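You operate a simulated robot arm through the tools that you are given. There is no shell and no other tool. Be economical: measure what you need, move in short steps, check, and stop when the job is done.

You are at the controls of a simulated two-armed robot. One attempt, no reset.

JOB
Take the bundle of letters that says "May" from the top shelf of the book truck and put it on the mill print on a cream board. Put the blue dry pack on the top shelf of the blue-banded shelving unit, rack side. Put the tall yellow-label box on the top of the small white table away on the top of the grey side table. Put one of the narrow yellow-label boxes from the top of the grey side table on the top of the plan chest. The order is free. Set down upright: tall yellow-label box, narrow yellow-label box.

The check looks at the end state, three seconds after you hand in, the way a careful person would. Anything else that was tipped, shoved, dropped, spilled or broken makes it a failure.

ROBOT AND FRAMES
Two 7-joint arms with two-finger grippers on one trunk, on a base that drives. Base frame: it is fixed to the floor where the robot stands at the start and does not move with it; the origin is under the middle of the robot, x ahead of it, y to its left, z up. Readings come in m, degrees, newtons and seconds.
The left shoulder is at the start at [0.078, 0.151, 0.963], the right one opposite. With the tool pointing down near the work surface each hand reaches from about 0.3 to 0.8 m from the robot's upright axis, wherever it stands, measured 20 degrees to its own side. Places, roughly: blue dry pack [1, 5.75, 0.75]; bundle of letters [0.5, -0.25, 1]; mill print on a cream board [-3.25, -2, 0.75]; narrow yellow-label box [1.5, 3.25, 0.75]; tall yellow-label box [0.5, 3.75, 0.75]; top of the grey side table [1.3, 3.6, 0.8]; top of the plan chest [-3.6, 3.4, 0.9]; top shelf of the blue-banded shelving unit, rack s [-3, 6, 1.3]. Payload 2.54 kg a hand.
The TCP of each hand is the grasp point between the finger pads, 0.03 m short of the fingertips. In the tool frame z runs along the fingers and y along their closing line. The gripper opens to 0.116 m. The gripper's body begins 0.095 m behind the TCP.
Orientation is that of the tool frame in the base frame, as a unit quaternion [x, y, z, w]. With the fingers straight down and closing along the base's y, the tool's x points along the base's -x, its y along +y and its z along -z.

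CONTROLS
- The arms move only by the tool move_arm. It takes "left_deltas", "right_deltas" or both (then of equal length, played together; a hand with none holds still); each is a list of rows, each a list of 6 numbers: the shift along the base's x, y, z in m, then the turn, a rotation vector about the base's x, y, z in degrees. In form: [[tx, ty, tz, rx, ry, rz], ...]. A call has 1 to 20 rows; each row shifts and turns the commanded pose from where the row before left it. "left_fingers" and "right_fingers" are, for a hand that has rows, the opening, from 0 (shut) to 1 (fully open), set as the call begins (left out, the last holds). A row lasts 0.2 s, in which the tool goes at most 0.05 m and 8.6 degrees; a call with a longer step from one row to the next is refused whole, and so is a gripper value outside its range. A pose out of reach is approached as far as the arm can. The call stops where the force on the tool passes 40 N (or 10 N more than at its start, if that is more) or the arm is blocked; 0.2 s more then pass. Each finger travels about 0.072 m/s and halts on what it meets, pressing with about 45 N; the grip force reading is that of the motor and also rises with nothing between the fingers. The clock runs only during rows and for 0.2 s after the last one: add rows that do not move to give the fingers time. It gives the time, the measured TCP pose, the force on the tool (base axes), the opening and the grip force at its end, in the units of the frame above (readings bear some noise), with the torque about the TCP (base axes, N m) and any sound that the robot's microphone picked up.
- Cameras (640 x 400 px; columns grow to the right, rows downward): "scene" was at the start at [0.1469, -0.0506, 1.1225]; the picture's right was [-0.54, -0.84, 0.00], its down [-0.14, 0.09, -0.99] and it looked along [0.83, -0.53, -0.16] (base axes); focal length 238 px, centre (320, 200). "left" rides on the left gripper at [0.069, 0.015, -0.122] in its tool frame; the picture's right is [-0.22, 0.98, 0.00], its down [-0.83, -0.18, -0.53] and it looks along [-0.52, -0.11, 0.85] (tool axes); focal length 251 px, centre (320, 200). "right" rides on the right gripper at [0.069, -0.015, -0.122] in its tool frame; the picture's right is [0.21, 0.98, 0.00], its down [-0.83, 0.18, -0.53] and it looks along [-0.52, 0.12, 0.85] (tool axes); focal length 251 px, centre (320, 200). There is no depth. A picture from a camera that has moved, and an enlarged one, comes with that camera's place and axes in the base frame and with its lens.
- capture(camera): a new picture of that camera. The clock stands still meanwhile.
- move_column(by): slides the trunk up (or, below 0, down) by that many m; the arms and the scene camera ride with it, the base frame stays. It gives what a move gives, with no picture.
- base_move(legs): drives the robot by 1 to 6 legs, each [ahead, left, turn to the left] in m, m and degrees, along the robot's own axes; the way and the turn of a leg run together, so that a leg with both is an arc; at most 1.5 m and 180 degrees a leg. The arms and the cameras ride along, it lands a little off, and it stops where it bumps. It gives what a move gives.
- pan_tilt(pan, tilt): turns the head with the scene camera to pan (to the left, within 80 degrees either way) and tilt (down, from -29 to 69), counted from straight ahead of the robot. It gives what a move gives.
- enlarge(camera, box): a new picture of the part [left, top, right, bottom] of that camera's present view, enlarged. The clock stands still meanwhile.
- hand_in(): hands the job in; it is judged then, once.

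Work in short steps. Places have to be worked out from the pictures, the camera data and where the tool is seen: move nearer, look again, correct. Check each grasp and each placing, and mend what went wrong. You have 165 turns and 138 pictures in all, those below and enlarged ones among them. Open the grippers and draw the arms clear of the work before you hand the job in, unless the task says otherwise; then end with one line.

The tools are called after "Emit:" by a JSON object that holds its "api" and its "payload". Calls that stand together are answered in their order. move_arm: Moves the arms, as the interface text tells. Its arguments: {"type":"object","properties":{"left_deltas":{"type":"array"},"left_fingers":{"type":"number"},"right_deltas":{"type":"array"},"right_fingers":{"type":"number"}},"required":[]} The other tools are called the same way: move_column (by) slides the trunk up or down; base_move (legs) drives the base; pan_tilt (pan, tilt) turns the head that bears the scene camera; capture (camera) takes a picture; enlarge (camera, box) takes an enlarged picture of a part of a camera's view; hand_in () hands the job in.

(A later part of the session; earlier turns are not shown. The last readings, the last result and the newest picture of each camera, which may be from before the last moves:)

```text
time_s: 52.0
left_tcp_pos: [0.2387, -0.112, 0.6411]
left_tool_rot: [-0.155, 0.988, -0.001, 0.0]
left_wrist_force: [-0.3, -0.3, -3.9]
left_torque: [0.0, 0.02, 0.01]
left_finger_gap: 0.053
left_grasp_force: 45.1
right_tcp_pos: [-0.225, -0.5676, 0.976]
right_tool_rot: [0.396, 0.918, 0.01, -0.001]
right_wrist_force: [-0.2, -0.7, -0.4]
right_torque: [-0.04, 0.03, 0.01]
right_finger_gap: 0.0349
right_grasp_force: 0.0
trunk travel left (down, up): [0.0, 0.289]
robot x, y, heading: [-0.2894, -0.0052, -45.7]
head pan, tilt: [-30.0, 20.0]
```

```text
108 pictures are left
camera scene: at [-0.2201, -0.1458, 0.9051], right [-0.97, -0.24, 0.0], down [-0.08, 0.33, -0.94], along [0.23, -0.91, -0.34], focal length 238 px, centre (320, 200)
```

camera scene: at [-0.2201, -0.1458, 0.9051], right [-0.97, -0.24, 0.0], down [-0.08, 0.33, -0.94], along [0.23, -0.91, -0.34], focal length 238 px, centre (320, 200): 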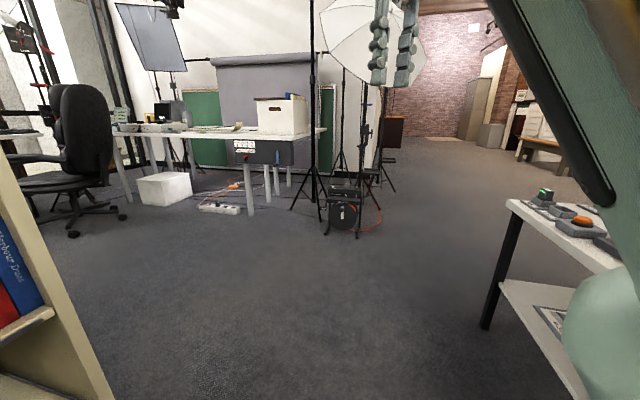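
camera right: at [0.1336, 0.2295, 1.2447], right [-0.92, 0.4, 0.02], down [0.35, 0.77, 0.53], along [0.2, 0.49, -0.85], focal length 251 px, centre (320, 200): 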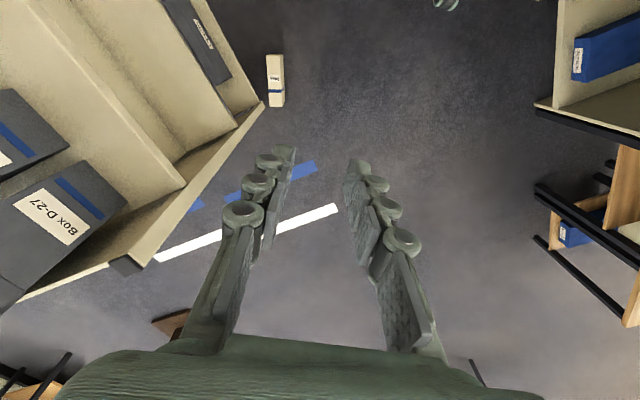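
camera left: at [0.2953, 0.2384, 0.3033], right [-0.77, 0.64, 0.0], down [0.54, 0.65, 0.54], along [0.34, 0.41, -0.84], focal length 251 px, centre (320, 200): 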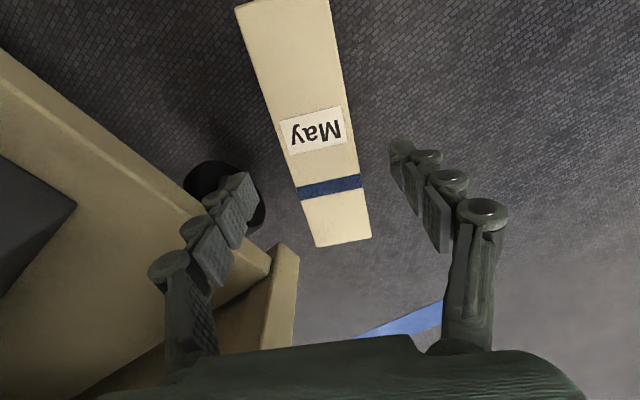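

The way along −y is open, with a table corner near (−0.75, −1.13). I'll turn right another 45° to see past it.

Emit:
{"api": "base_move", "payload": {"legs": [[0, 0, -45]]}}

Emit:
{"api": "pan_tilt", "payload": {"pan": -40, "tilt": 20}}

Emit:
{"api": "capture", "payload": {"camera": "scene"}}

```text
time_s: 54.5
left_tcp_pos: [0.0076, -0.4543, 0.6421]
left_tool_rot: [0.236, 0.972, -0.001, 0.0]
left_wrist_force: [0.9, 0.8, -4.2]
left_torque: [-0.01, -0.02, 0.02]
left_finger_gap: 0.053
left_grasp_force: 44.7
right_tcp_pos: [-0.6451, -0.4495, 0.9739]
right_tool_rot: [0.718, 0.696, 0.009, 0.002]
right_wrist_force: [-0.5, -0.4, 1.1]
right_torque: [0.0, 0.0, 0.0]
right_finger_gap: 0.0346
right_grasp_force: 0.1
trunk travel left (down, up): [0.0, 0.289]
robot x, y, heading: [-0.2934, -0.0039, -91.0]
head pan, tilt: [-30.0, 20.0]
```

```text
time_s: 55.3
left_tcp_pos: [0.0088, -0.4556, 0.6422]
left_tool_rot: [0.237, 0.971, -0.001, -0.001]
left_wrist_force: [0.3, 1.1, -4.1]
left_torque: [-0.02, -0.04, -0.02]
left_finger_gap: 0.053
left_grasp_force: 44.9
right_tcp_pos: [-0.6436, -0.4483, 0.9747]
right_tool_rot: [0.718, 0.696, 0.01, 0.003]
right_wrist_force: [-0.5, 0.0, -0.1]
right_torque: [0.0, 0.02, 0.03]
right_finger_gap: 0.0349
right_grasp_force: 0.0
trunk travel left (down, up): [0.0, 0.289]
robot x, y, heading: [-0.2921, -0.006, -91.2]
head pan, tilt: [-40.0, 20.0]
```

```text
107 pictures are left
camera scene: at [-0.3526, -0.145, 0.9051], right [-0.75, 0.66, 0.0], down [0.22, 0.26, -0.94], along [-0.62, -0.71, -0.34], focal length 238 px, centre (320, 200)
```

scene: 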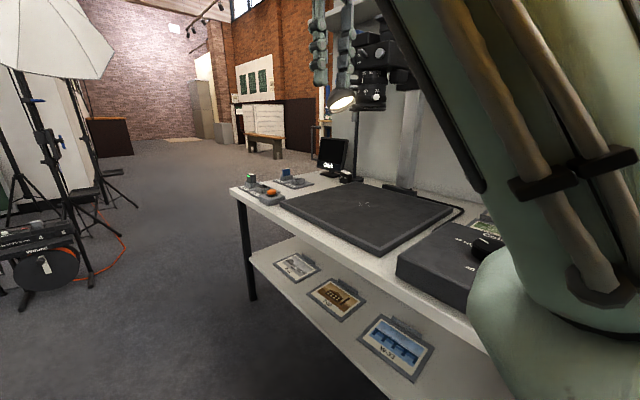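

A copy-stand table lies to the right and a tripod with a cable reel stands near (−0.1, −2). I'll sidestep left and drive to about y = −1.2, between them.

Emit:
{"api": "base_move", "payload": {"legs": [[0, 0.13, 0], [1.2, 0, 0]]}}

Emit:
{"api": "base_move", "payload": {"legs": [[0, 0, -35]]}}

Emit:
{"api": "pan_tilt", "payload": {"pan": -20, "tilt": 20}}

Emit:
{"api": "capture", "payload": {"camera": "scene"}}

```text
time_s: 62.8
left_tcp_pos: [0.1217, -1.6552, 0.6428]
left_tool_rot: [0.234, 0.972, -0.001, 0.001]
left_wrist_force: [-0.9, 1.0, -3.8]
left_torque: [-0.01, -0.04, 0.02]
left_finger_gap: 0.0531
left_grasp_force: 45.3
right_tcp_pos: [-0.5304, -1.6519, 0.975]
right_tool_rot: [0.715, 0.699, 0.009, 0.003]
right_wrist_force: [0.3, 0.0, 0.5]
right_torque: [0.02, 0.04, 0.0]
right_finger_gap: 0.0351
right_grasp_force: 0.0
trunk travel left (down, up): [0.0, 0.289]
robot x, y, heading: [-0.1794, -1.2073, -90.6]
head pan, tilt: [-40.0, 20.0]
```

```text
time_s: 65.0
left_tcp_pos: [-0.1954, -1.7471, 0.6416]
left_tool_rot: [0.52, 0.854, -0.001, -0.001]
left_wrist_force: [0.1, -0.1, -4.5]
left_torque: [0.0, -0.01, -0.01]
left_finger_gap: 0.0529
left_grasp_force: 45.1
right_tcp_pos: [-0.7237, -1.3644, 0.9739]
right_tool_rot: [0.895, 0.446, 0.008, 0.004]
right_wrist_force: [0.7, -0.1, -0.1]
right_torque: [-0.01, 0.0, -0.01]
right_finger_gap: 0.0347
right_grasp_force: 0.0
trunk travel left (down, up): [0.0, 0.289]
robot x, y, heading: [-0.1822, -1.2056, -126.4]
head pan, tilt: [-40.0, 20.0]
```

```text
time_s: 65.8
left_tcp_pos: [-0.1951, -1.7469, 0.6413]
left_tool_rot: [0.52, 0.854, -0.001, -0.001]
left_wrist_force: [0.4, -0.5, -4.7]
left_torque: [-0.02, 0.02, -0.01]
left_finger_gap: 0.053
left_grasp_force: 45.3
right_tcp_pos: [-0.7234, -1.3647, 0.9761]
right_tool_rot: [0.895, 0.446, 0.009, 0.006]
right_wrist_force: [-0.3, 0.0, 0.4]
right_torque: [0.02, -0.02, 0.01]
right_finger_gap: 0.0351
right_grasp_force: 0.1
trunk travel left (down, up): [0.0, 0.289]
robot x, y, heading: [-0.1818, -1.2067, -126.5]
head pan, tilt: [-20.0, 20.0]
```

```text
106 pictures are left
camera scene: at [-0.2974, -1.3147, 0.9051], right [-0.55, 0.83, 0.0], down [0.28, 0.19, -0.94], along [-0.78, -0.52, -0.34], focal length 238 px, centre (320, 200)
```

scene: 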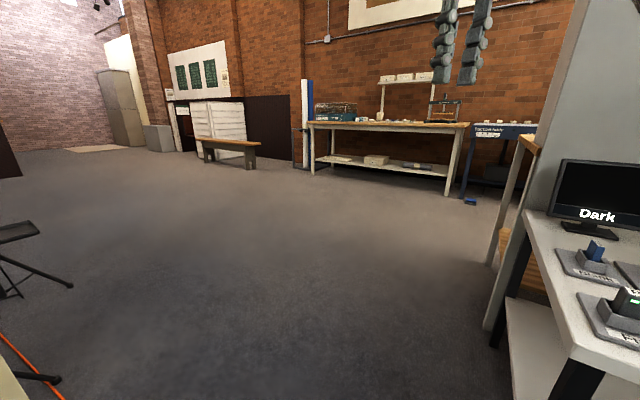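

The workbench is ahead with its front edge near x ≈ −3.3. I'll go forward 0.65 m, turn to face −x, and drive on 1.3 m.

Emit:
{"api": "base_move", "payload": {"legs": [[0.65, 0, 0], [0, 0, -53.5], [1.3, 0, 0]]}}

Emit:
{"api": "pan_tilt", "payload": {"pan": 5, "tilt": 25}}

Emit:
{"api": "capture", "payload": {"camera": "scene"}}

```text
time_s: 78.1
left_tcp_pos: [-2.3099, -2.0324, 0.6415]
left_tool_rot: [0.85, 0.527, 0.0, 0.0]
left_wrist_force: [0.4, -0.4, -4.9]
left_torque: [-0.05, 0.01, 0.01]
left_finger_gap: 0.0528
left_grasp_force: 44.4
right_tcp_pos: [-2.3135, -1.3804, 0.9748]
right_tool_rot: [1.0, -0.007, 0.005, 0.007]
right_wrist_force: [-0.7, -0.3, -0.4]
right_torque: [0.0, -0.02, 0.01]
right_finger_gap: 0.0349
right_grasp_force: 0.1
trunk travel left (down, up): [0.0, 0.289]
robot x, y, heading: [-1.866, -1.7283, 179.7]
head pan, tilt: [-20.0, 20.0]
```

```text
time_s: 79.0
left_tcp_pos: [-2.3102, -2.0319, 0.6418]
left_tool_rot: [0.85, 0.526, 0.0, -0.001]
left_wrist_force: [0.1, 0.1, -5.0]
left_torque: [0.01, 0.03, -0.02]
left_finger_gap: 0.0533
left_grasp_force: 45.1
right_tcp_pos: [-2.3137, -1.3804, 0.974]
right_tool_rot: [1.0, -0.007, 0.006, 0.009]
right_wrist_force: [0.0, -0.9, -0.6]
right_torque: [-0.03, -0.01, -0.03]
right_finger_gap: 0.0348
right_grasp_force: 0.1
trunk travel left (down, up): [0.0, 0.289]
robot x, y, heading: [-1.8665, -1.7266, 179.7]
head pan, tilt: [5.0, 25.0]
```

```text
105 pictures are left
camera scene: at [-2.0244, -1.7109, 0.9015], right [0.18, 0.98, 0.0], down [0.37, -0.07, -0.93], along [-0.91, 0.17, -0.38], focal length 238 px, centre (320, 200)
```

scene: 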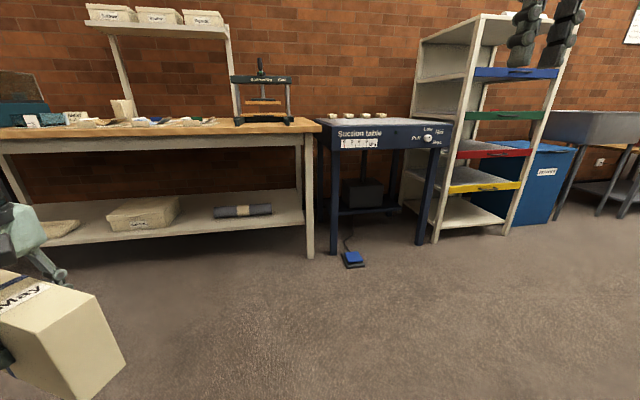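

The bench top is at z≈0.77 with its front edge at x≈−3.25. I'll raise the trunk to see what lies on it.

Emit:
{"api": "move_column", "payload": {"by": 0.28}}

Emit:
{"api": "pan_tilt", "payload": {"pan": 15, "tilt": 20}}

Emit:
{"api": "capture", "payload": {"camera": "scene"}}

```text
time_s: 81.8
left_tcp_pos: [-2.3107, -2.0321, 0.9221]
left_tool_rot: [0.85, 0.527, 0.0, 0.0]
left_wrist_force: [-0.6, -0.4, -4.0]
left_torque: [0.0, 0.01, -0.02]
left_finger_gap: 0.053
left_grasp_force: 45.0
right_tcp_pos: [-2.3145, -1.3811, 1.2538]
right_tool_rot: [1.0, -0.007, 0.007, 0.008]
right_wrist_force: [0.0, 0.1, -0.1]
right_torque: [-0.01, -0.03, 0.01]
right_finger_gap: 0.0348
right_grasp_force: 0.1
trunk travel left (down, up): [-0.28, 0.009]
robot x, y, heading: [-1.8667, -1.7282, 179.8]
head pan, tilt: [5.0, 25.0]
```

```text
time_s: 82.5
left_tcp_pos: [-2.3094, -2.0318, 0.9225]
left_tool_rot: [0.85, 0.526, 0.001, -0.001]
left_wrist_force: [0.8, -1.0, -4.1]
left_torque: [0.0, -0.03, -0.04]
left_finger_gap: 0.0531
left_grasp_force: 45.2
right_tcp_pos: [-2.3138, -1.3818, 1.2547]
right_tool_rot: [1.0, -0.007, 0.006, 0.009]
right_wrist_force: [-0.2, 0.4, 1.0]
right_torque: [0.0, 0.03, 0.0]
right_finger_gap: 0.0348
right_grasp_force: 0.2
trunk travel left (down, up): [-0.28, 0.009]
robot x, y, heading: [-1.8684, -1.7257, 179.7]
head pan, tilt: [15.0, 20.0]
```

```text
104 pictures are left
camera scene: at [-2.0245, -1.7112, 1.1811], right [0.18, 0.98, 0.0], down [0.38, -0.07, -0.92], along [-0.91, 0.17, -0.38], focal length 238 px, centre (320, 200)
```

scene: 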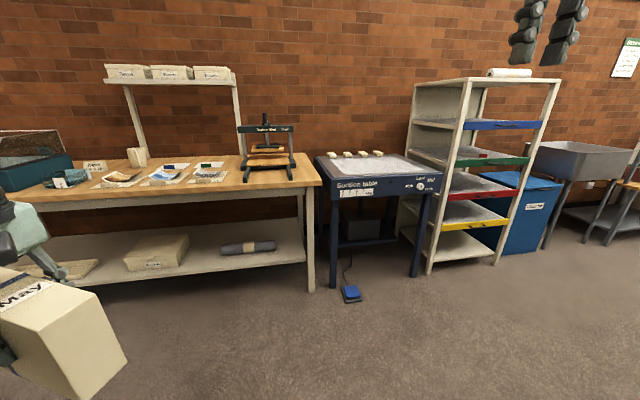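

Three prints lie on the bench. I'll zoom in to tell them apart.

Emit:
{"api": "enlarge", "payload": {"camera": "scene", "box": [70, 140, 250, 200]}}

```text
3.56 times, centred on (160, 170) of scene
camera zoom: at [-2.0245, -1.7112, 1.1811], right [0.18, 0.98, 0.0], down [0.38, -0.07, -0.92], along [-0.91, 0.17, -0.38], focal length 847 px, centre (889, 307)
```

zoom: 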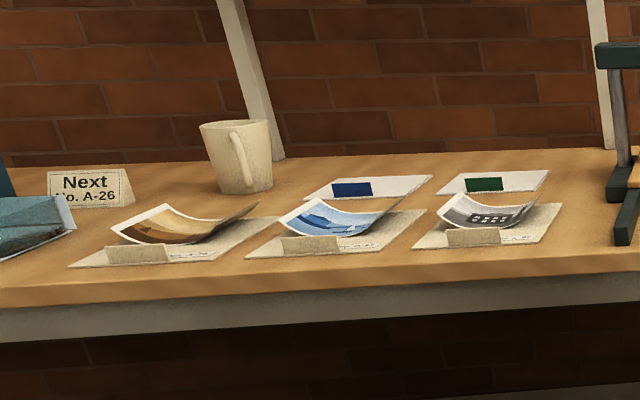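

From left to right they are brown, blue and grey. The grey one, near (−3.45, −2.10), looks like a mill building. I'll raise the bundle, drive closer, and look from above to confirm.

Emit:
{"api": "move_arm", "payload": {"left_deltas": [[0, 0, 0.04, 0, 0, 0], [0, 0, 0.04, 0, 0, 0], [0, 0, 0.04, 0, 0, 0]]}}

Emit:
{"api": "base_move", "payload": {"legs": [[0.75, 0.15, 0]]}}

Emit:
{"api": "pan_tilt", "payload": {"pan": -5, "tilt": 35}}

Emit:
{"api": "capture", "payload": {"camera": "scene"}}

Emit:
{"api": "capture", "payload": {"camera": "left"}}

```text
time_s: 83.3
left_tcp_pos: [-2.3086, -2.0321, 1.0408]
left_tool_rot: [0.85, 0.526, 0.0, -0.001]
left_wrist_force: [0.3, -0.2, -4.7]
left_torque: [-0.01, 0.01, -0.01]
left_finger_gap: 0.0531
left_grasp_force: 45.8
right_tcp_pos: [-2.3126, -1.3809, 1.2544]
right_tool_rot: [1.0, -0.007, 0.005, 0.007]
right_wrist_force: [-1.1, 0.4, 0.0]
right_torque: [-0.05, 0.01, 0.0]
right_finger_gap: 0.0347
right_grasp_force: 0.1
trunk travel left (down, up): [-0.28, 0.009]
robot x, y, heading: [-1.8626, -1.7275, 179.9]
head pan, tilt: [15.0, 20.0]
```

```text
time_s: 87.5
left_tcp_pos: [-3.0656, -2.1759, 1.0405]
left_tool_rot: [0.851, 0.525, -0.001, 0.0]
left_wrist_force: [-0.4, -0.5, -4.7]
left_torque: [-0.02, -0.01, -0.05]
left_finger_gap: 0.0531
left_grasp_force: 45.2
right_tcp_pos: [-3.0681, -1.524, 1.2543]
right_tool_rot: [1.0, -0.01, 0.005, 0.009]
right_wrist_force: [0.4, 0.1, -0.2]
right_torque: [-0.03, 0.0, 0.0]
right_finger_gap: 0.0347
right_grasp_force: 0.2
trunk travel left (down, up): [-0.28, 0.009]
robot x, y, heading: [-2.6162, -1.8733, 179.7]
head pan, tilt: [15.0, 20.0]
```

```text
time_s: 88.3
left_tcp_pos: [-3.0639, -2.1767, 1.0408]
left_tool_rot: [0.851, 0.525, -0.001, 0.0]
left_wrist_force: [-0.6, 0.4, -4.9]
left_torque: [-0.03, -0.03, -0.01]
left_finger_gap: 0.0533
left_grasp_force: 44.8
right_tcp_pos: [-3.0679, -1.5217, 1.2531]
right_tool_rot: [1.0, -0.011, 0.006, 0.011]
right_wrist_force: [-0.2, 0.1, 0.4]
right_torque: [0.04, 0.01, 0.03]
right_finger_gap: 0.0346
right_grasp_force: 0.0
trunk travel left (down, up): [-0.28, 0.009]
robot x, y, heading: [-2.6172, -1.8737, 179.5]
head pan, tilt: [-5.0, 35.0]
```

```text
102 pictures are left
camera scene: at [-2.7787, -1.8592, 1.1756], right [0.15, 0.99, 0.0], down [0.43, -0.07, -0.9], along [-0.89, 0.14, -0.44], focal length 238 px, centre (320, 200)
```

scene: 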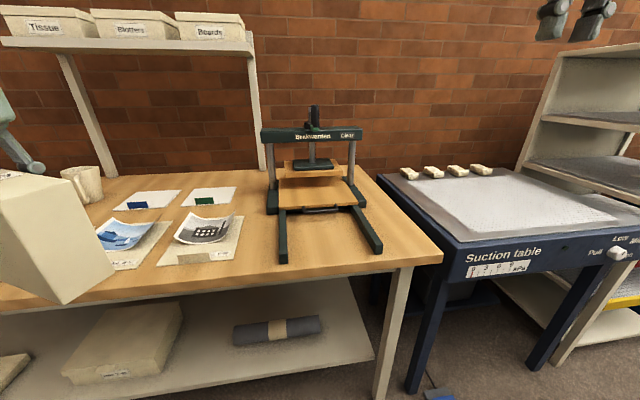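

```text
101 pictures are left
camera left: at [-3.0203, -2.1205, 1.1626], right [0.78, -0.63, 0.0], down [-0.53, -0.66, 0.53], along [-0.34, -0.41, -0.85], focal length 251 px, centre (320, 200)
```

left: 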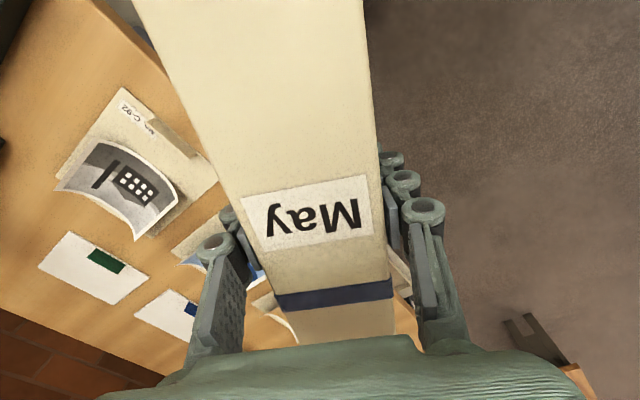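

The grey print shows a mill with a chimney, and its board spans x −3.29 to −3.51, y −2.0 to −2.18. I'll drive 0.2 m closer, rotate the bundle's long axis to x, and centre it above the board.

Emit:
{"api": "base_move", "payload": {"legs": [[0.2, 0, 0]]}}

Emit:
{"api": "move_arm", "payload": {"left_deltas": [[-0.018, 0.012, 0, 0, 0, -8], [-0.018, 0.012, 0, 0, 0, -8], [-0.018, 0.012, 0, 0, 0, -8], [-0.018, 0.012, 0, 0, 0, -8], [-0.018, 0.012, 0, 0, 0, -8], [-0.018, 0.012, 0, 0, 0, -8], [-0.018, 0.012, 0, 0, 0, -8], [-0.018, 0.012, 0, 0, 0, -7.3], [0, 0, 0, 0, 0, 0]]}}

Emit:
{"api": "capture", "payload": {"camera": "left"}}

Emit:
{"api": "capture", "payload": {"camera": "scene"}}

```text
time_s: 89.9
left_tcp_pos: [-3.2659, -2.173, 1.0402]
left_tool_rot: [0.852, 0.523, 0.0, 0.0]
left_wrist_force: [-0.5, 0.1, -3.8]
left_torque: [0.01, -0.05, 0.01]
left_finger_gap: 0.053
left_grasp_force: 44.6
right_tcp_pos: [-3.2669, -1.5211, 1.2529]
right_tool_rot: [1.0, -0.011, 0.006, 0.009]
right_wrist_force: [-0.9, 0.0, -0.7]
right_torque: [0.0, -0.04, -0.03]
right_finger_gap: 0.0349
right_grasp_force: 0.0
trunk travel left (down, up): [-0.28, 0.009]
robot x, y, heading: [-2.8202, -1.8719, 179.3]
head pan, tilt: [-5.0, 35.0]
```

```text
time_s: 91.9
left_tcp_pos: [-3.4091, -2.0764, 1.0399]
left_tool_rot: [1.0, -0.002, 0.0, -0.001]
left_wrist_force: [0.1, 0.2, -4.7]
left_torque: [-0.06, 0.0, 0.0]
left_finger_gap: 0.0531
left_grasp_force: 45.2
right_tcp_pos: [-3.2661, -1.5209, 1.2528]
right_tool_rot: [1.0, -0.01, 0.007, 0.009]
right_wrist_force: [-0.3, -0.3, 0.1]
right_torque: [-0.02, -0.02, 0.0]
right_finger_gap: 0.0347
right_grasp_force: 0.2
trunk travel left (down, up): [-0.28, 0.009]
robot x, y, heading: [-2.8162, -1.8681, 179.6]
head pan, tilt: [-5.0, 35.0]
```

```text
100 pictures are left
camera left: at [-3.3394, -2.0917, 1.1622], right [-0.22, -0.98, 0.0], down [-0.82, 0.18, 0.53], along [-0.52, 0.12, -0.85], focal length 251 px, centre (320, 200)
```

left: 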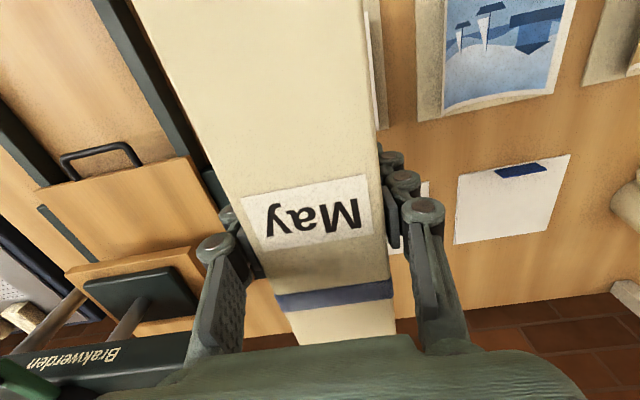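

```text
99 pictures are left
camera scene: at [-2.9779, -1.8563, 1.1747], right [0.16, 0.99, 0.0], down [0.44, -0.07, -0.9], along [-0.88, 0.15, -0.45], focal length 238 px, centre (320, 200)
```

scene: 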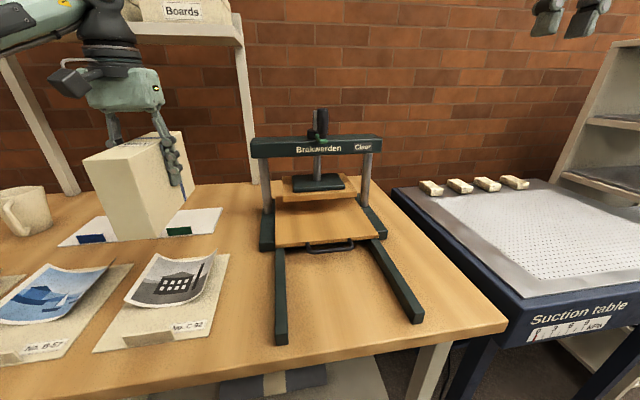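

The board centre refines to about (−3.38, −2.10). I'll shift slightly, lower to about 0.04 m above it, and look.

Emit:
{"api": "move_arm", "payload": {"left_deltas": [[0.022, -0.02, -0.02, 0, 0, 0], [0, 0, -0.035, 0, 0, 0], [0, 0, -0.035, 0, 0, 0], [0, 0, -0.035, 0, 0, 0], [0, 0, 0, 0, 0, 0]]}}

Emit:
{"api": "capture", "payload": {"camera": "scene"}}

```text
time_s: 93.1
left_tcp_pos: [-3.3871, -2.0969, 0.9153]
left_tool_rot: [1.0, -0.002, -0.001, -0.001]
left_wrist_force: [-0.4, 0.0, -4.8]
left_torque: [-0.02, -0.01, 0.0]
left_finger_gap: 0.0532
left_grasp_force: 45.0
right_tcp_pos: [-3.2661, -1.5202, 1.2523]
right_tool_rot: [1.0, -0.01, 0.008, 0.009]
right_wrist_force: [0.0, 0.4, 0.3]
right_torque: [0.0, -0.01, 0.0]
right_finger_gap: 0.0351
right_grasp_force: 0.0
trunk travel left (down, up): [-0.28, 0.009]
robot x, y, heading: [-2.8189, -1.869, 179.2]
head pan, tilt: [-5.0, 35.0]
```

```text
98 pictures are left
camera scene: at [-2.9778, -1.8558, 1.1746], right [0.17, 0.99, 0.0], down [0.44, -0.07, -0.89], along [-0.88, 0.15, -0.45], focal length 238 px, centre (320, 200)
```

scene: 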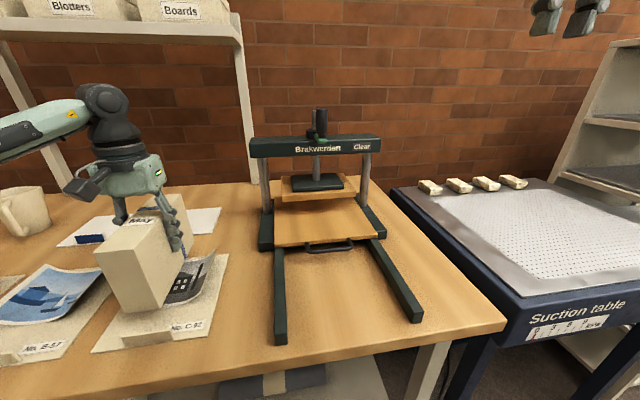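

The bundle is over the mill print. I'll lower in small steps and watch the force.

Emit:
{"api": "move_arm", "payload": {"left_deltas": [[-0.005, 0, -0.015, 0, 0, 0], [0, 0, -0.01, 0, 0, 0], [0, 0, -0.01, 0, 0, 0], [0, 0, -0.008, 0, 0, 0], [0, 0, -0.005, 0, 0, 0], [0, 0, 0, 0, 0, 0]]}}

Emit:
{"api": "capture", "payload": {"camera": "scene"}}

```text
time_s: 94.2
left_tcp_pos: [-3.3934, -2.0983, 0.8816]
left_tool_rot: [1.0, -0.002, -0.01, -0.003]
left_wrist_force: [5.4, 0.0, 19.6]
left_torque: [-0.19, -0.79, -0.04]
left_finger_gap: 0.0533
left_grasp_force: 44.6
right_tcp_pos: [-3.2662, -1.5198, 1.2516]
right_tool_rot: [1.0, -0.01, 0.009, 0.009]
right_wrist_force: [0.5, -1.3, 0.1]
right_torque: [0.01, -0.02, 0.0]
right_finger_gap: 0.0349
right_grasp_force: 0.1
trunk travel left (down, up): [-0.28, 0.009]
robot x, y, heading: [-2.8173, -1.8722, 179.6]
head pan, tilt: [-5.0, 35.0]
stopped in row 5 (left hand): the force on the tool passed its limit at 43 N (the readings are from after the stop); the commanded pose is now the measured one
```

```text
97 pictures are left
camera scene: at [-2.9763, -1.8553, 1.1738], right [0.17, 0.99, 0.0], down [0.45, -0.08, -0.89], along [-0.88, 0.15, -0.45], focal length 238 px, centre (320, 200)
```

scene: 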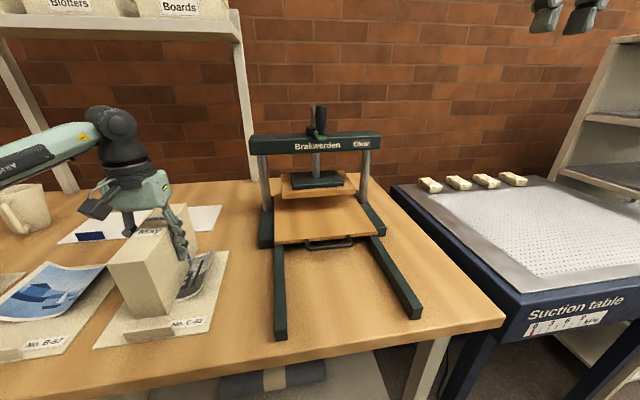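

Contact came at a bundle-bottom height of about 0.805 m. I'll zoom to see what it rests on.

Emit:
{"api": "enlarge", "payload": {"camera": "scene", "box": [70, 200, 250, 360]}}

```text
2.50 times, centred on (160, 280) of scene
camera zoom: at [-2.9763, -1.8553, 1.1738], right [0.17, 0.99, 0.0], down [0.45, -0.08, -0.89], along [-0.88, 0.15, -0.45], focal length 596 px, centre (720, 0)
```

zoom: 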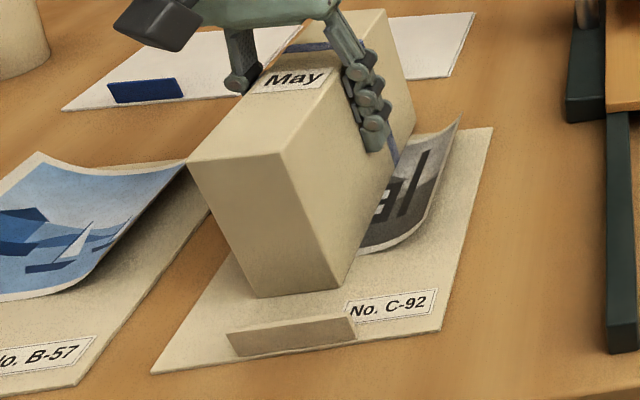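

The bundle looks seated in the trough of the print. I'll open the fingers a little and see whether it settles.

Emit:
{"api": "move_arm", "payload": {"left_deltas": [[0, 0, 0, 0, 0, 0], [0, 0, 0, 0, 0, 0], [0, 0, 0, 0, 0, 0]], "left_fingers": 0.6}}

Emit:
{"api": "enlarge", "payload": {"camera": "scene", "box": [70, 200, 250, 360]}}

```text
time_s: 95.0
left_tcp_pos: [-3.3953, -2.0991, 0.8766]
left_tool_rot: [1.0, -0.001, -0.008, -0.003]
left_wrist_force: [0.3, 0.8, 0.5]
left_torque: [0.04, -0.03, 0.01]
left_finger_gap: 0.0695
left_grasp_force: 0.2
right_tcp_pos: [-3.2668, -1.5188, 1.2529]
right_tool_rot: [1.0, -0.011, 0.008, 0.01]
right_wrist_force: [-0.1, -0.3, -1.2]
right_torque: [0.01, 0.0, -0.01]
right_finger_gap: 0.0347
right_grasp_force: 0.0
trunk travel left (down, up): [-0.28, 0.009]
robot x, y, heading: [-2.8229, -1.8715, 179.4]
head pan, tilt: [-5.0, 35.0]
```

```text
2.50 times, centred on (160, 280) of scene
camera zoom: at [-2.9773, -1.8553, 1.1737], right [0.17, 0.99, 0.0], down [0.45, -0.08, -0.89], along [-0.88, 0.15, -0.45], focal length 596 px, centre (720, 0)
```

zoom: 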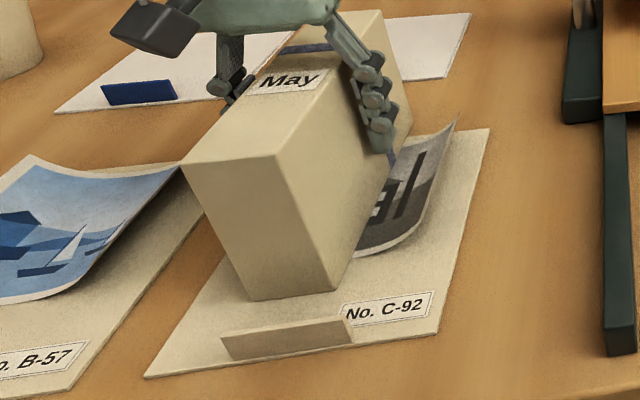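

It's stable. I'll raise the hand straight up and draw it back.

Emit:
{"api": "move_arm", "payload": {"left_deltas": [[0, 0, 0.03, 0, 0, 0], [0, 0, 0.04, 0, 0, 0], [0, 0, 0.04, 0, 0, 0], [0, 0, 0.04, 0, 0, 0], [0, 0, 0.04, 0, 0, 0], [0.05, 0, 0, 0, 0, 0], [0.05, 0, 0, 0, 0, 0], [0.05, 0, 0, 0, 0, 0]]}}

Emit:
{"api": "capture", "payload": {"camera": "scene"}}

```text
time_s: 96.8
left_tcp_pos: [-3.245, -2.0985, 1.0656]
left_tool_rot: [1.0, 0.0, -0.007, -0.002]
left_wrist_force: [0.4, 0.1, -0.8]
left_torque: [0.0, 0.0, 0.0]
left_finger_gap: 0.0697
left_grasp_force: 0.0
right_tcp_pos: [-3.2654, -1.5209, 1.2537]
right_tool_rot: [1.0, -0.011, 0.006, 0.009]
right_wrist_force: [0.1, 0.2, -0.2]
right_torque: [-0.01, 0.01, -0.01]
right_finger_gap: 0.0347
right_grasp_force: 0.1
trunk travel left (down, up): [-0.28, 0.009]
robot x, y, heading: [-2.8214, -1.8712, 179.3]
head pan, tilt: [-5.0, 35.0]
```

```text
94 pictures are left
camera scene: at [-2.9765, -1.8553, 1.1737], right [0.17, 0.98, 0.0], down [0.45, -0.08, -0.89], along [-0.88, 0.15, -0.46], focal length 238 px, centre (320, 200)
```

scene: 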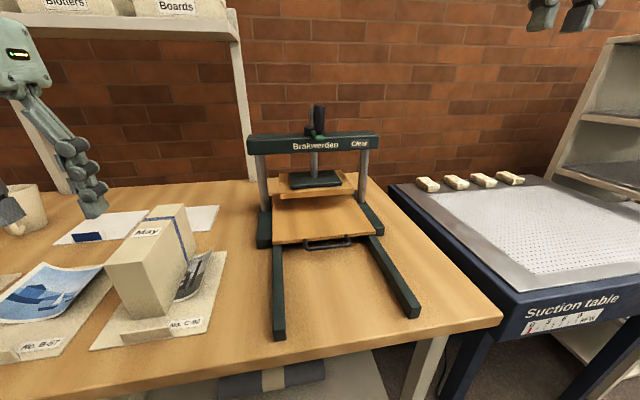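

May is placed on the mill print. I'll back away, turn around in the open area, and retrace the route north.

Emit:
{"api": "base_move", "payload": {"legs": [[-1.0, 0.15, 0], [0, 0, 90], [0, 0, 90], [0.8, 0, 0]]}}

Emit:
{"api": "pan_tilt", "payload": {"pan": 0, "tilt": 20}}

Emit:
{"api": "capture", "payload": {"camera": "scene"}}

```text
time_s: 113.7
left_tcp_pos: [-0.5938, -1.8544, 1.0652]
left_tool_rot: [0.02, 1.0, -0.003, 0.007]
left_wrist_force: [-0.3, -0.3, -0.1]
left_torque: [0.0, 0.03, 0.0]
left_finger_gap: 0.0694
left_grasp_force: 0.0
right_tcp_pos: [-0.5956, -2.4313, 1.2529]
right_tool_rot: [0.03, 0.999, 0.009, -0.007]
right_wrist_force: [-0.3, 0.2, 0.2]
right_torque: [-0.01, 0.03, -0.01]
right_finger_gap: 0.0348
right_grasp_force: 0.1
trunk travel left (down, up): [-0.28, 0.009]
robot x, y, heading: [-1.0284, -2.066, -2.6]
head pan, tilt: [-5.0, 35.0]
```

```text
time_s: 114.5
left_tcp_pos: [-0.5927, -1.8521, 1.0646]
left_tool_rot: [0.02, 1.0, -0.003, 0.008]
left_wrist_force: [-0.6, 0.1, 0.4]
left_torque: [0.0, 0.01, 0.0]
left_finger_gap: 0.0697
left_grasp_force: 0.0
right_tcp_pos: [-0.596, -2.4322, 1.2525]
right_tool_rot: [0.031, 0.999, 0.011, -0.007]
right_wrist_force: [-0.3, -0.8, 0.3]
right_torque: [0.02, 0.03, 0.0]
right_finger_gap: 0.0349
right_grasp_force: 0.0
trunk travel left (down, up): [-0.28, 0.009]
robot x, y, heading: [-1.0281, -2.0665, -2.6]
head pan, tilt: [0.0, 20.0]
```

```text
93 pictures are left
camera scene: at [-0.87, -2.086, 1.1766], right [-0.19, -0.98, 0.0], down [-0.42, 0.08, -0.9], along [0.89, -0.17, -0.43], focal length 238 px, centre (320, 200)
```

scene: 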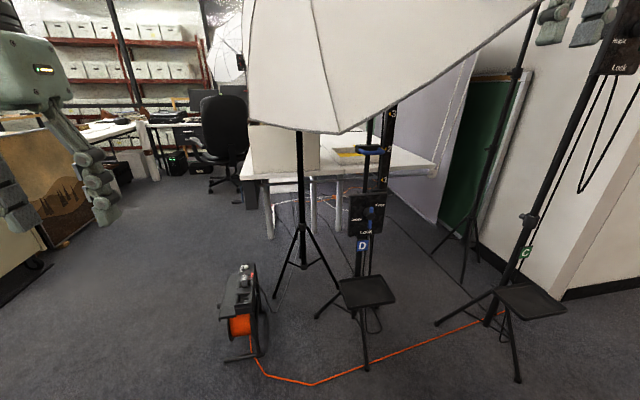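

The light stands and reel are to the right, and the gap to the left of the reel is clear. I'll turn 53° left and drive diagonally through it, then face north.

Emit:
{"api": "base_move", "payload": {"legs": [[0, 0, 53], [1.24, -0.04, 0], [0, 0, 40]]}}

Emit:
{"api": "capture", "payload": {"camera": "scene"}}

```text
time_s: 125.0
left_tcp_pos: [-0.4155, -0.7302, 1.0656]
left_tool_rot: [-0.701, 0.713, 0.003, 0.008]
left_wrist_force: [0.4, 0.1, -0.2]
left_torque: [-0.03, -0.04, 0.02]
left_finger_gap: 0.0697
left_grasp_force: 0.0
right_tcp_pos: [0.1625, -0.7187, 1.253]
right_tool_rot: [-0.694, 0.72, 0.003, -0.012]
right_wrist_force: [0.2, 0.9, 0.4]
right_torque: [0.01, 0.0, -0.01]
right_finger_gap: 0.0347
right_grasp_force: 0.2
trunk travel left (down, up): [-0.28, 0.009]
robot x, y, heading: [-0.1932, -1.1603, 88.6]
head pan, tilt: [0.0, 20.0]
```

```text
92 pictures are left
camera scene: at [-0.1763, -1.0021, 1.1766], right [0.99, -0.16, 0.0], down [-0.07, -0.42, -0.9], along [0.15, 0.89, -0.43], focal length 238 px, centre (320, 200)
```

scene: 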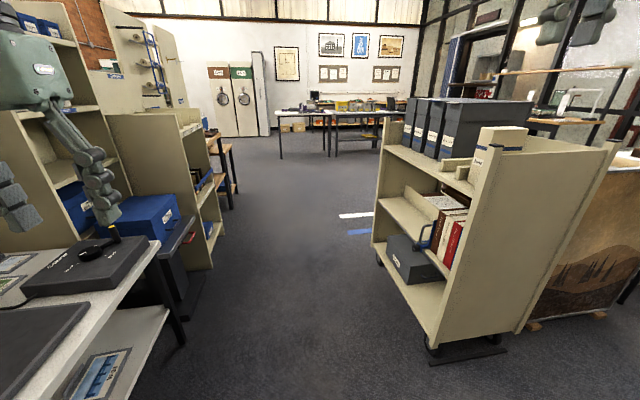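

The corridor is clear and I'm near its centre line. I'll drive north 2.6 m.

Emit:
{"api": "base_move", "payload": {"legs": [[1.4, 0, 0], [1.2, 0, 0]]}}

Emit:
{"api": "pan_tilt", "payload": {"pan": -20, "tilt": 15}}

Emit:
{"api": "capture", "payload": {"camera": "scene"}}

```text
time_s: 137.9
left_tcp_pos: [-0.2692, 1.918, 1.065]
left_tool_rot: [-0.687, 0.727, 0.004, 0.007]
left_wrist_force: [0.7, -0.4, 0.3]
left_torque: [0.0, -0.02, 0.01]
left_finger_gap: 0.0698
left_grasp_force: 0.1
right_tcp_pos: [0.3094, 1.9073, 1.2534]
right_tool_rot: [-0.679, 0.734, 0.002, -0.013]
right_wrist_force: [0.2, 0.4, 0.5]
right_torque: [-0.01, -0.01, -0.01]
right_finger_gap: 0.035
right_grasp_force: 0.1
trunk travel left (down, up): [-0.28, 0.009]
robot x, y, heading: [-0.0673, 1.4792, 86.3]
head pan, tilt: [0.0, 20.0]
```

```text
time_s: 138.7
left_tcp_pos: [-0.2689, 1.9193, 1.0647]
left_tool_rot: [-0.687, 0.727, 0.003, 0.007]
left_wrist_force: [-0.1, 0.0, 0.1]
left_torque: [-0.01, 0.0, -0.02]
left_finger_gap: 0.0696
left_grasp_force: 0.1
right_tcp_pos: [0.3084, 1.907, 1.2518]
right_tool_rot: [-0.68, 0.733, 0.003, -0.013]
right_wrist_force: [-0.3, -0.6, -0.7]
right_torque: [0.01, 0.04, 0.0]
right_finger_gap: 0.0348
right_grasp_force: 0.0
trunk travel left (down, up): [-0.28, 0.009]
robot x, y, heading: [-0.0635, 1.4819, 86.4]
head pan, tilt: [-20.0, 15.0]
```

```text
91 pictures are left
camera scene: at [-0.0234, 1.633, 1.1932], right [0.92, -0.4, 0.0], down [-0.1, -0.24, -0.97], along [0.39, 0.88, -0.26], focal length 238 px, centre (320, 200)
```

scene: 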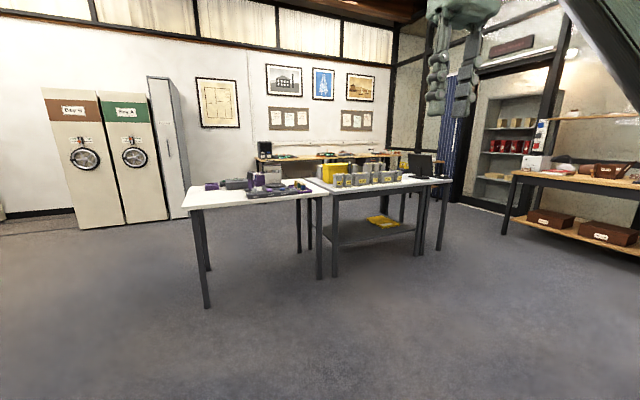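

Two tables are ahead. I'll zoom in on what they carry.

Emit:
{"api": "enlarge", "payload": {"camera": "scene", "box": [170, 140, 470, 220]}}

```text
2.13 times, centred on (320, 180) of scene
camera zoom: at [-0.0234, 1.633, 1.1932], right [0.92, -0.4, 0.0], down [-0.1, -0.24, -0.97], along [0.39, 0.88, -0.26], focal length 508 px, centre (320, 243)
```

zoom: 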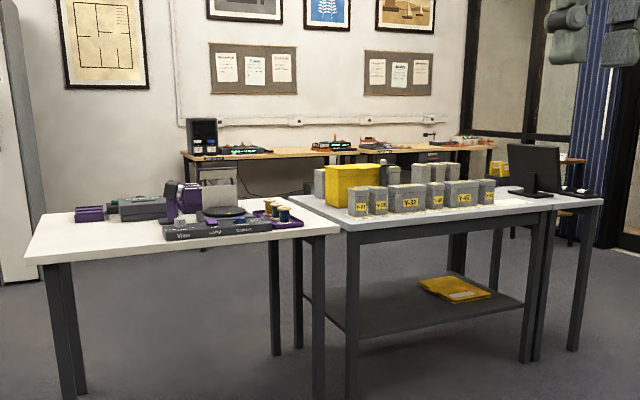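

The white table spans x −0.2 to 0.75 with its front at y≈3.28. The grey table with the V-boxes is to its right. I'll drive to about (0.4, 2.5) facing +y.

Emit:
{"api": "base_move", "payload": {"legs": [[1.03, -0.4, 3.6]]}}

Emit:
{"api": "pan_tilt", "payload": {"pan": -10, "tilt": 30}}

Emit:
{"api": "capture", "payload": {"camera": "scene"}}

```text
time_s: 144.4
left_tcp_pos: [0.1486, 2.9233, 1.0648]
left_tool_rot: [0.707, -0.707, -0.004, -0.008]
left_wrist_force: [0.5, -0.8, 0.6]
left_torque: [-0.01, -0.02, 0.0]
left_finger_gap: 0.0696
left_grasp_force: 0.0
right_tcp_pos: [0.7265, 2.9441, 1.2517]
right_tool_rot: [-0.699, 0.715, 0.002, -0.013]
right_wrist_force: [-0.2, 0.0, 0.2]
right_torque: [-0.02, 0.03, 0.05]
right_finger_gap: 0.0348
right_grasp_force: 0.1
trunk travel left (down, up): [-0.28, 0.009]
robot x, y, heading: [0.3782, 2.4966, 89.3]
head pan, tilt: [-20.0, 15.0]
```

```text
time_s: 145.2
left_tcp_pos: [0.1478, 2.9225, 1.0651]
left_tool_rot: [0.708, -0.707, -0.004, -0.007]
left_wrist_force: [0.0, -0.3, -0.4]
left_torque: [-0.04, 0.02, -0.01]
left_finger_gap: 0.0694
left_grasp_force: 0.1
right_tcp_pos: [0.7265, 2.9432, 1.2514]
right_tool_rot: [-0.7, 0.714, 0.002, -0.013]
right_wrist_force: [-0.2, -0.1, 0.0]
right_torque: [-0.04, 0.0, -0.03]
right_finger_gap: 0.0347
right_grasp_force: 0.0
trunk travel left (down, up): [-0.28, 0.009]
robot x, y, heading: [0.3766, 2.495, 89.6]
head pan, tilt: [-10.0, 30.0]
```

```text
89 pictures are left
camera scene: at [0.3957, 2.6528, 1.1714], right [0.98, -0.2, 0.0], down [-0.09, -0.47, -0.88], along [0.17, 0.86, -0.48], focal length 238 px, centre (320, 200)
```

scene: 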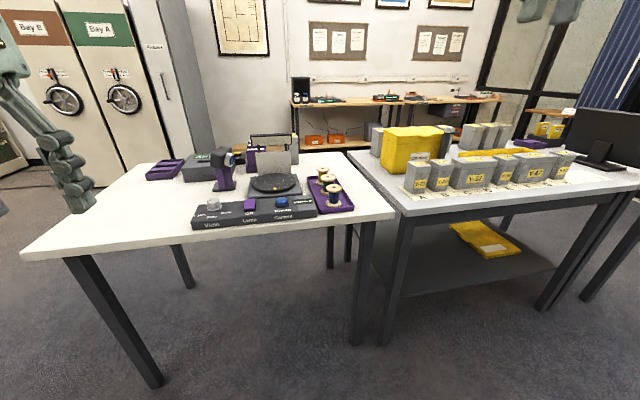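

Emit:
{"api": "enlarge", "payload": {"camera": "scene", "box": [130, 110, 370, 240]}}

Emit:
{"api": "enlarge", "payload": {"camera": "scene", "box": [350, 100, 640, 240]}}

```text
2.67 times, centred on (250, 175) of scene
camera zoom: at [0.3957, 2.6528, 1.1714], right [0.98, -0.2, 0.0], down [-0.09, -0.47, -0.88], along [0.17, 0.86, -0.48], focal length 636 px, centre (507, 267)
```

zoom: 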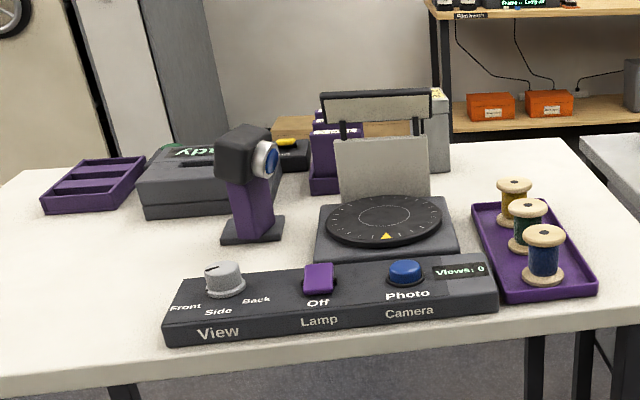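

```text
2.21 times, centred on (495, 170) of scene
camera zoom: at [0.3957, 2.6528, 1.1714], right [0.98, -0.2, 0.0], down [-0.09, -0.47, -0.88], along [0.17, 0.86, -0.48], focal length 526 px, centre (-66, 266)
```

zoom: 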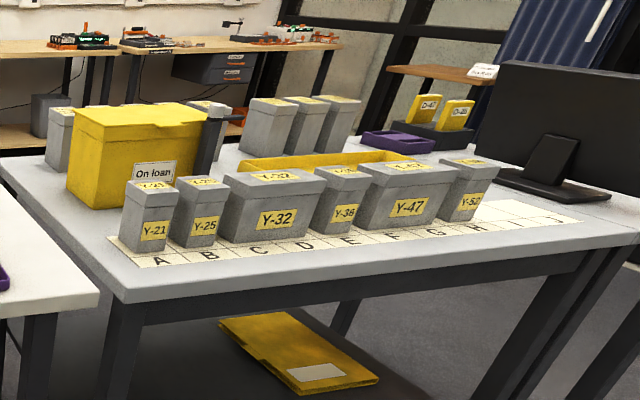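

The narrow boxes Y-21, Y-25, Y-38 and Y-52 stand in the front row of the grey table. The tall box is at the back of the white table near (0.49, 3.81), so it's best reached from the north side. I'll take a narrow box first and move in front of Y-21 at about (0.93, 3.39).

Emit:
{"api": "base_move", "payload": {"legs": [[0.2, -0.38, 0]]}}

Emit:
{"api": "move_arm", "payload": {"right_deltas": [[0, 0.01, -0.02, 0, 0, 0], [-0.03, 0.02, -0.03, 0, 0, 0], [-0.03, 0.02, -0.03, 0, 0, 0], [-0.03, 0.02, -0.03, 0, 0, 0], [-0.03, 0.02, 0, 0, 0, 0], [0, 0, 0, 0, 0, 0]], "right_fingers": 0.9}}

Emit:
{"api": "capture", "payload": {"camera": "right"}}

Emit:
{"api": "capture", "payload": {"camera": "scene"}}

```text
time_s: 149.4
left_tcp_pos: [0.5264, 3.1181, 1.0644]
left_tool_rot: [0.708, -0.706, -0.003, -0.008]
left_wrist_force: [0.2, -0.2, 0.2]
left_torque: [0.0, 0.0, 0.01]
left_finger_gap: 0.0697
left_grasp_force: 0.0
right_tcp_pos: [1.1044, 3.1399, 1.2523]
right_tool_rot: [-0.7, 0.714, 0.002, -0.013]
right_wrist_force: [0.3, -1.0, 0.2]
right_torque: [0.02, 0.04, 0.0]
right_finger_gap: 0.0347
right_grasp_force: 0.0
trunk travel left (down, up): [-0.28, 0.009]
robot x, y, heading: [0.7551, 2.694, 89.9]
head pan, tilt: [-10.0, 30.0]
```

```text
time_s: 150.8
left_tcp_pos: [0.5257, 3.1182, 1.0656]
left_tool_rot: [0.708, -0.707, -0.004, -0.008]
left_wrist_force: [-0.4, -0.7, 0.3]
left_torque: [-0.01, -0.01, 0.0]
left_finger_gap: 0.0696
left_grasp_force: 0.0
right_tcp_pos: [0.9863, 3.2314, 1.1395]
right_tool_rot: [-0.699, 0.715, 0.0, -0.015]
right_wrist_force: [-0.2, -0.2, 0.1]
right_torque: [0.02, 0.02, 0.0]
right_finger_gap: 0.1044
right_grasp_force: 0.1
trunk travel left (down, up): [-0.28, 0.009]
robot x, y, heading: [0.7574, 2.6968, 89.8]
head pan, tilt: [-10.0, 30.0]
```

```text
86 pictures are left
camera right: at [1.0021, 3.1645, 1.2633], right [-0.98, -0.19, 0.02], down [-0.15, 0.84, 0.52], along [-0.12, 0.51, -0.85], focal length 251 px, centre (320, 200)
```

right: 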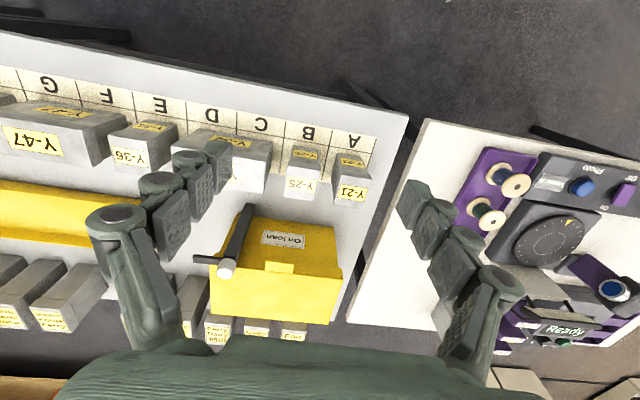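

```text
85 pictures are left
camera scene: at [0.7847, 2.848, 1.1801], right [0.95, -0.31, 0.0], down [-0.12, -0.37, -0.92], along [0.28, 0.88, -0.39], focal length 238 px, centre (320, 200)
```

scene: 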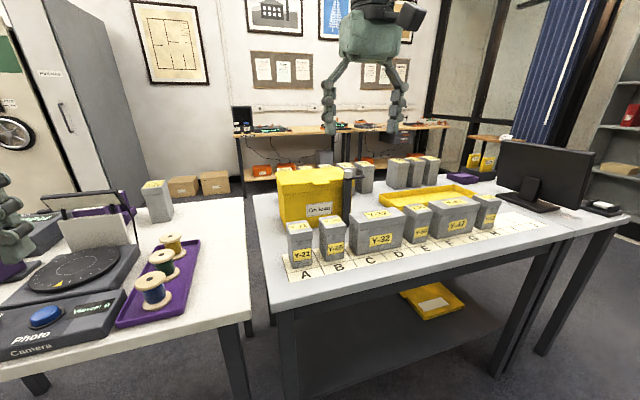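

I can see the row from above. I'll zoom in on Y-21 and Y-25 in both views.

Emit:
{"api": "enlarge", "payload": {"camera": "right", "box": [220, 110, 420, 240]}}

Emit:
{"api": "enlarge", "payload": {"camera": "scene", "box": [260, 160, 420, 290]}}

```text
3.08 times, centred on (320, 175) of right
camera zoom: at [1.0021, 3.1645, 1.2633], right [-0.98, -0.19, 0.02], down [-0.15, 0.84, 0.52], along [-0.12, 0.51, -0.85], focal length 774 px, centre (320, 277)
```

zoom: 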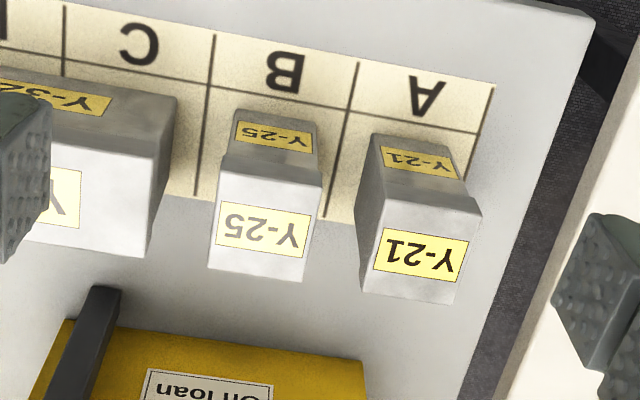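

```text
3.08 times, centred on (340, 225) of scene
camera zoom: at [0.7847, 2.848, 1.1801], right [0.95, -0.31, 0.0], down [-0.12, -0.37, -0.92], along [0.28, 0.88, -0.39], focal length 733 px, centre (258, 123)
```

zoom: 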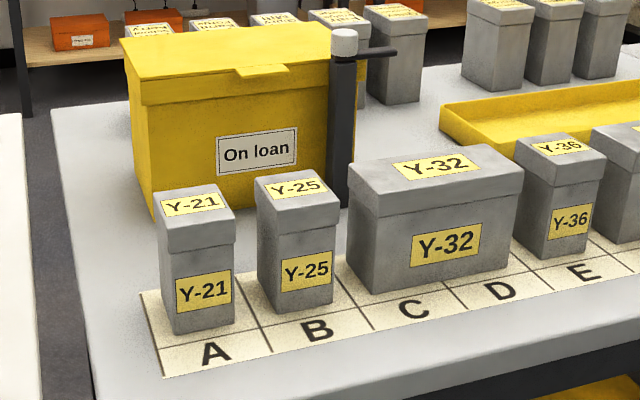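

Y-21's top is centred at (0.898, 3.361) at z≈0.893, about 0.057 m wide, with a 0.032 m gap to Y-25. I'll position the right hand above it, square it up, and set the opening to 0.074 m.

Emit:
{"api": "move_arm", "payload": {"right_deltas": [[-0.022, 0.032, -0.01, 1.2, -1.2, 1.3], [-0.022, 0.032, -0.02, 0, 0, 0], [-0.022, 0.033, -0.02, 0, 0, 0], [-0.022, 0.033, -0.03, 0, 0, 0], [0, 0, 0, 0, 0, 0]], "right_fingers": 0.64}}

Emit:
{"api": "capture", "payload": {"camera": "right"}}

```text
time_s: 152.0
left_tcp_pos: [0.5246, 3.1186, 1.0654]
left_tool_rot: [0.708, -0.706, -0.004, -0.008]
left_wrist_force: [-0.1, 0.4, 0.3]
left_torque: [0.02, -0.03, -0.03]
left_finger_gap: 0.0697
left_grasp_force: 0.0
right_tcp_pos: [0.8954, 3.3604, 1.0603]
right_tool_rot: [0.708, -0.707, -0.003, -0.003]
right_wrist_force: [0.6, -0.6, 0.2]
right_torque: [0.04, 0.0, -0.02]
right_finger_gap: 0.0742
right_grasp_force: 0.0
trunk travel left (down, up): [-0.28, 0.009]
robot x, y, heading: [0.7523, 2.6919, 89.5]
head pan, tilt: [-10.0, 30.0]
```

```text
82 pictures are left
camera right: at [0.9109, 3.2902, 1.1836], right [-0.98, -0.22, 0.0], down [-0.18, 0.82, 0.54], along [-0.12, 0.53, -0.84], focal length 251 px, centre (320, 200)
```

right: 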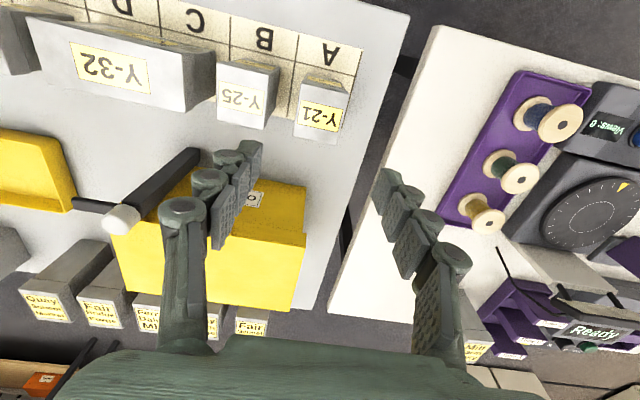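

Aligned. I'll descend to TCP z≈0.85.

Emit:
{"api": "move_arm", "payload": {"right_deltas": [[-0.001, 0.002, -0.045, 0, 0, 0], [0, 0, -0.045, 0, 0, 0], [0, 0, -0.04, 0, 0, 0], [0, 0, -0.04, 0, 0, 0], [0, 0, -0.04, 0, 0, 0], [0, 0, 0, 0, 0, 0]]}}

Emit:
{"api": "enlarge", "payload": {"camera": "scene", "box": [240, 140, 440, 290]}}

```text
time_s: 153.4
left_tcp_pos: [0.5256, 3.1182, 1.0672]
left_tool_rot: [-0.707, 0.707, 0.004, 0.007]
left_wrist_force: [0.0, 0.6, 0.7]
left_torque: [0.01, 0.01, 0.01]
left_finger_gap: 0.0697
left_grasp_force: 0.1
right_tcp_pos: [0.9095, 3.3837, 0.8549]
right_tool_rot: [0.707, -0.707, -0.002, 0.0]
right_wrist_force: [-1.3, 0.3, 8.2]
right_torque: [0.01, -0.22, -0.04]
right_finger_gap: 0.093
right_grasp_force: 12.7
right hand out of reach, approached as far as the arm can: row 2, 3, 4, 5
trunk travel left (down, up): [-0.28, 0.009]
robot x, y, heading: [0.7565, 2.6931, 89.7]
head pan, tilt: [-10.0, 30.0]
```

```text
2.67 times, centred on (340, 215) of scene
camera zoom: at [0.7721, 2.848, 1.1689], right [0.98, -0.18, 0.0], down [-0.09, -0.49, -0.87], along [0.16, 0.85, -0.5], focal length 636 px, centre (267, 160)
```

zoom: 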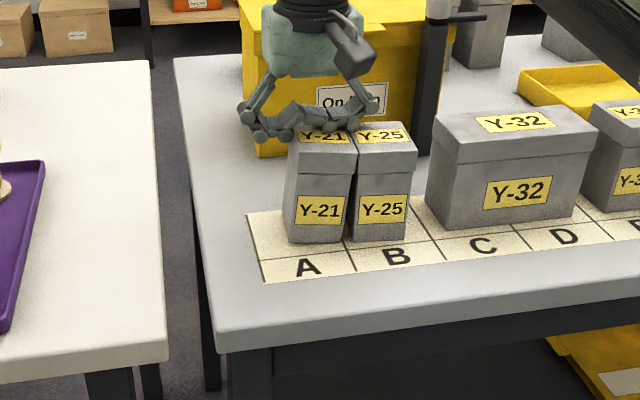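

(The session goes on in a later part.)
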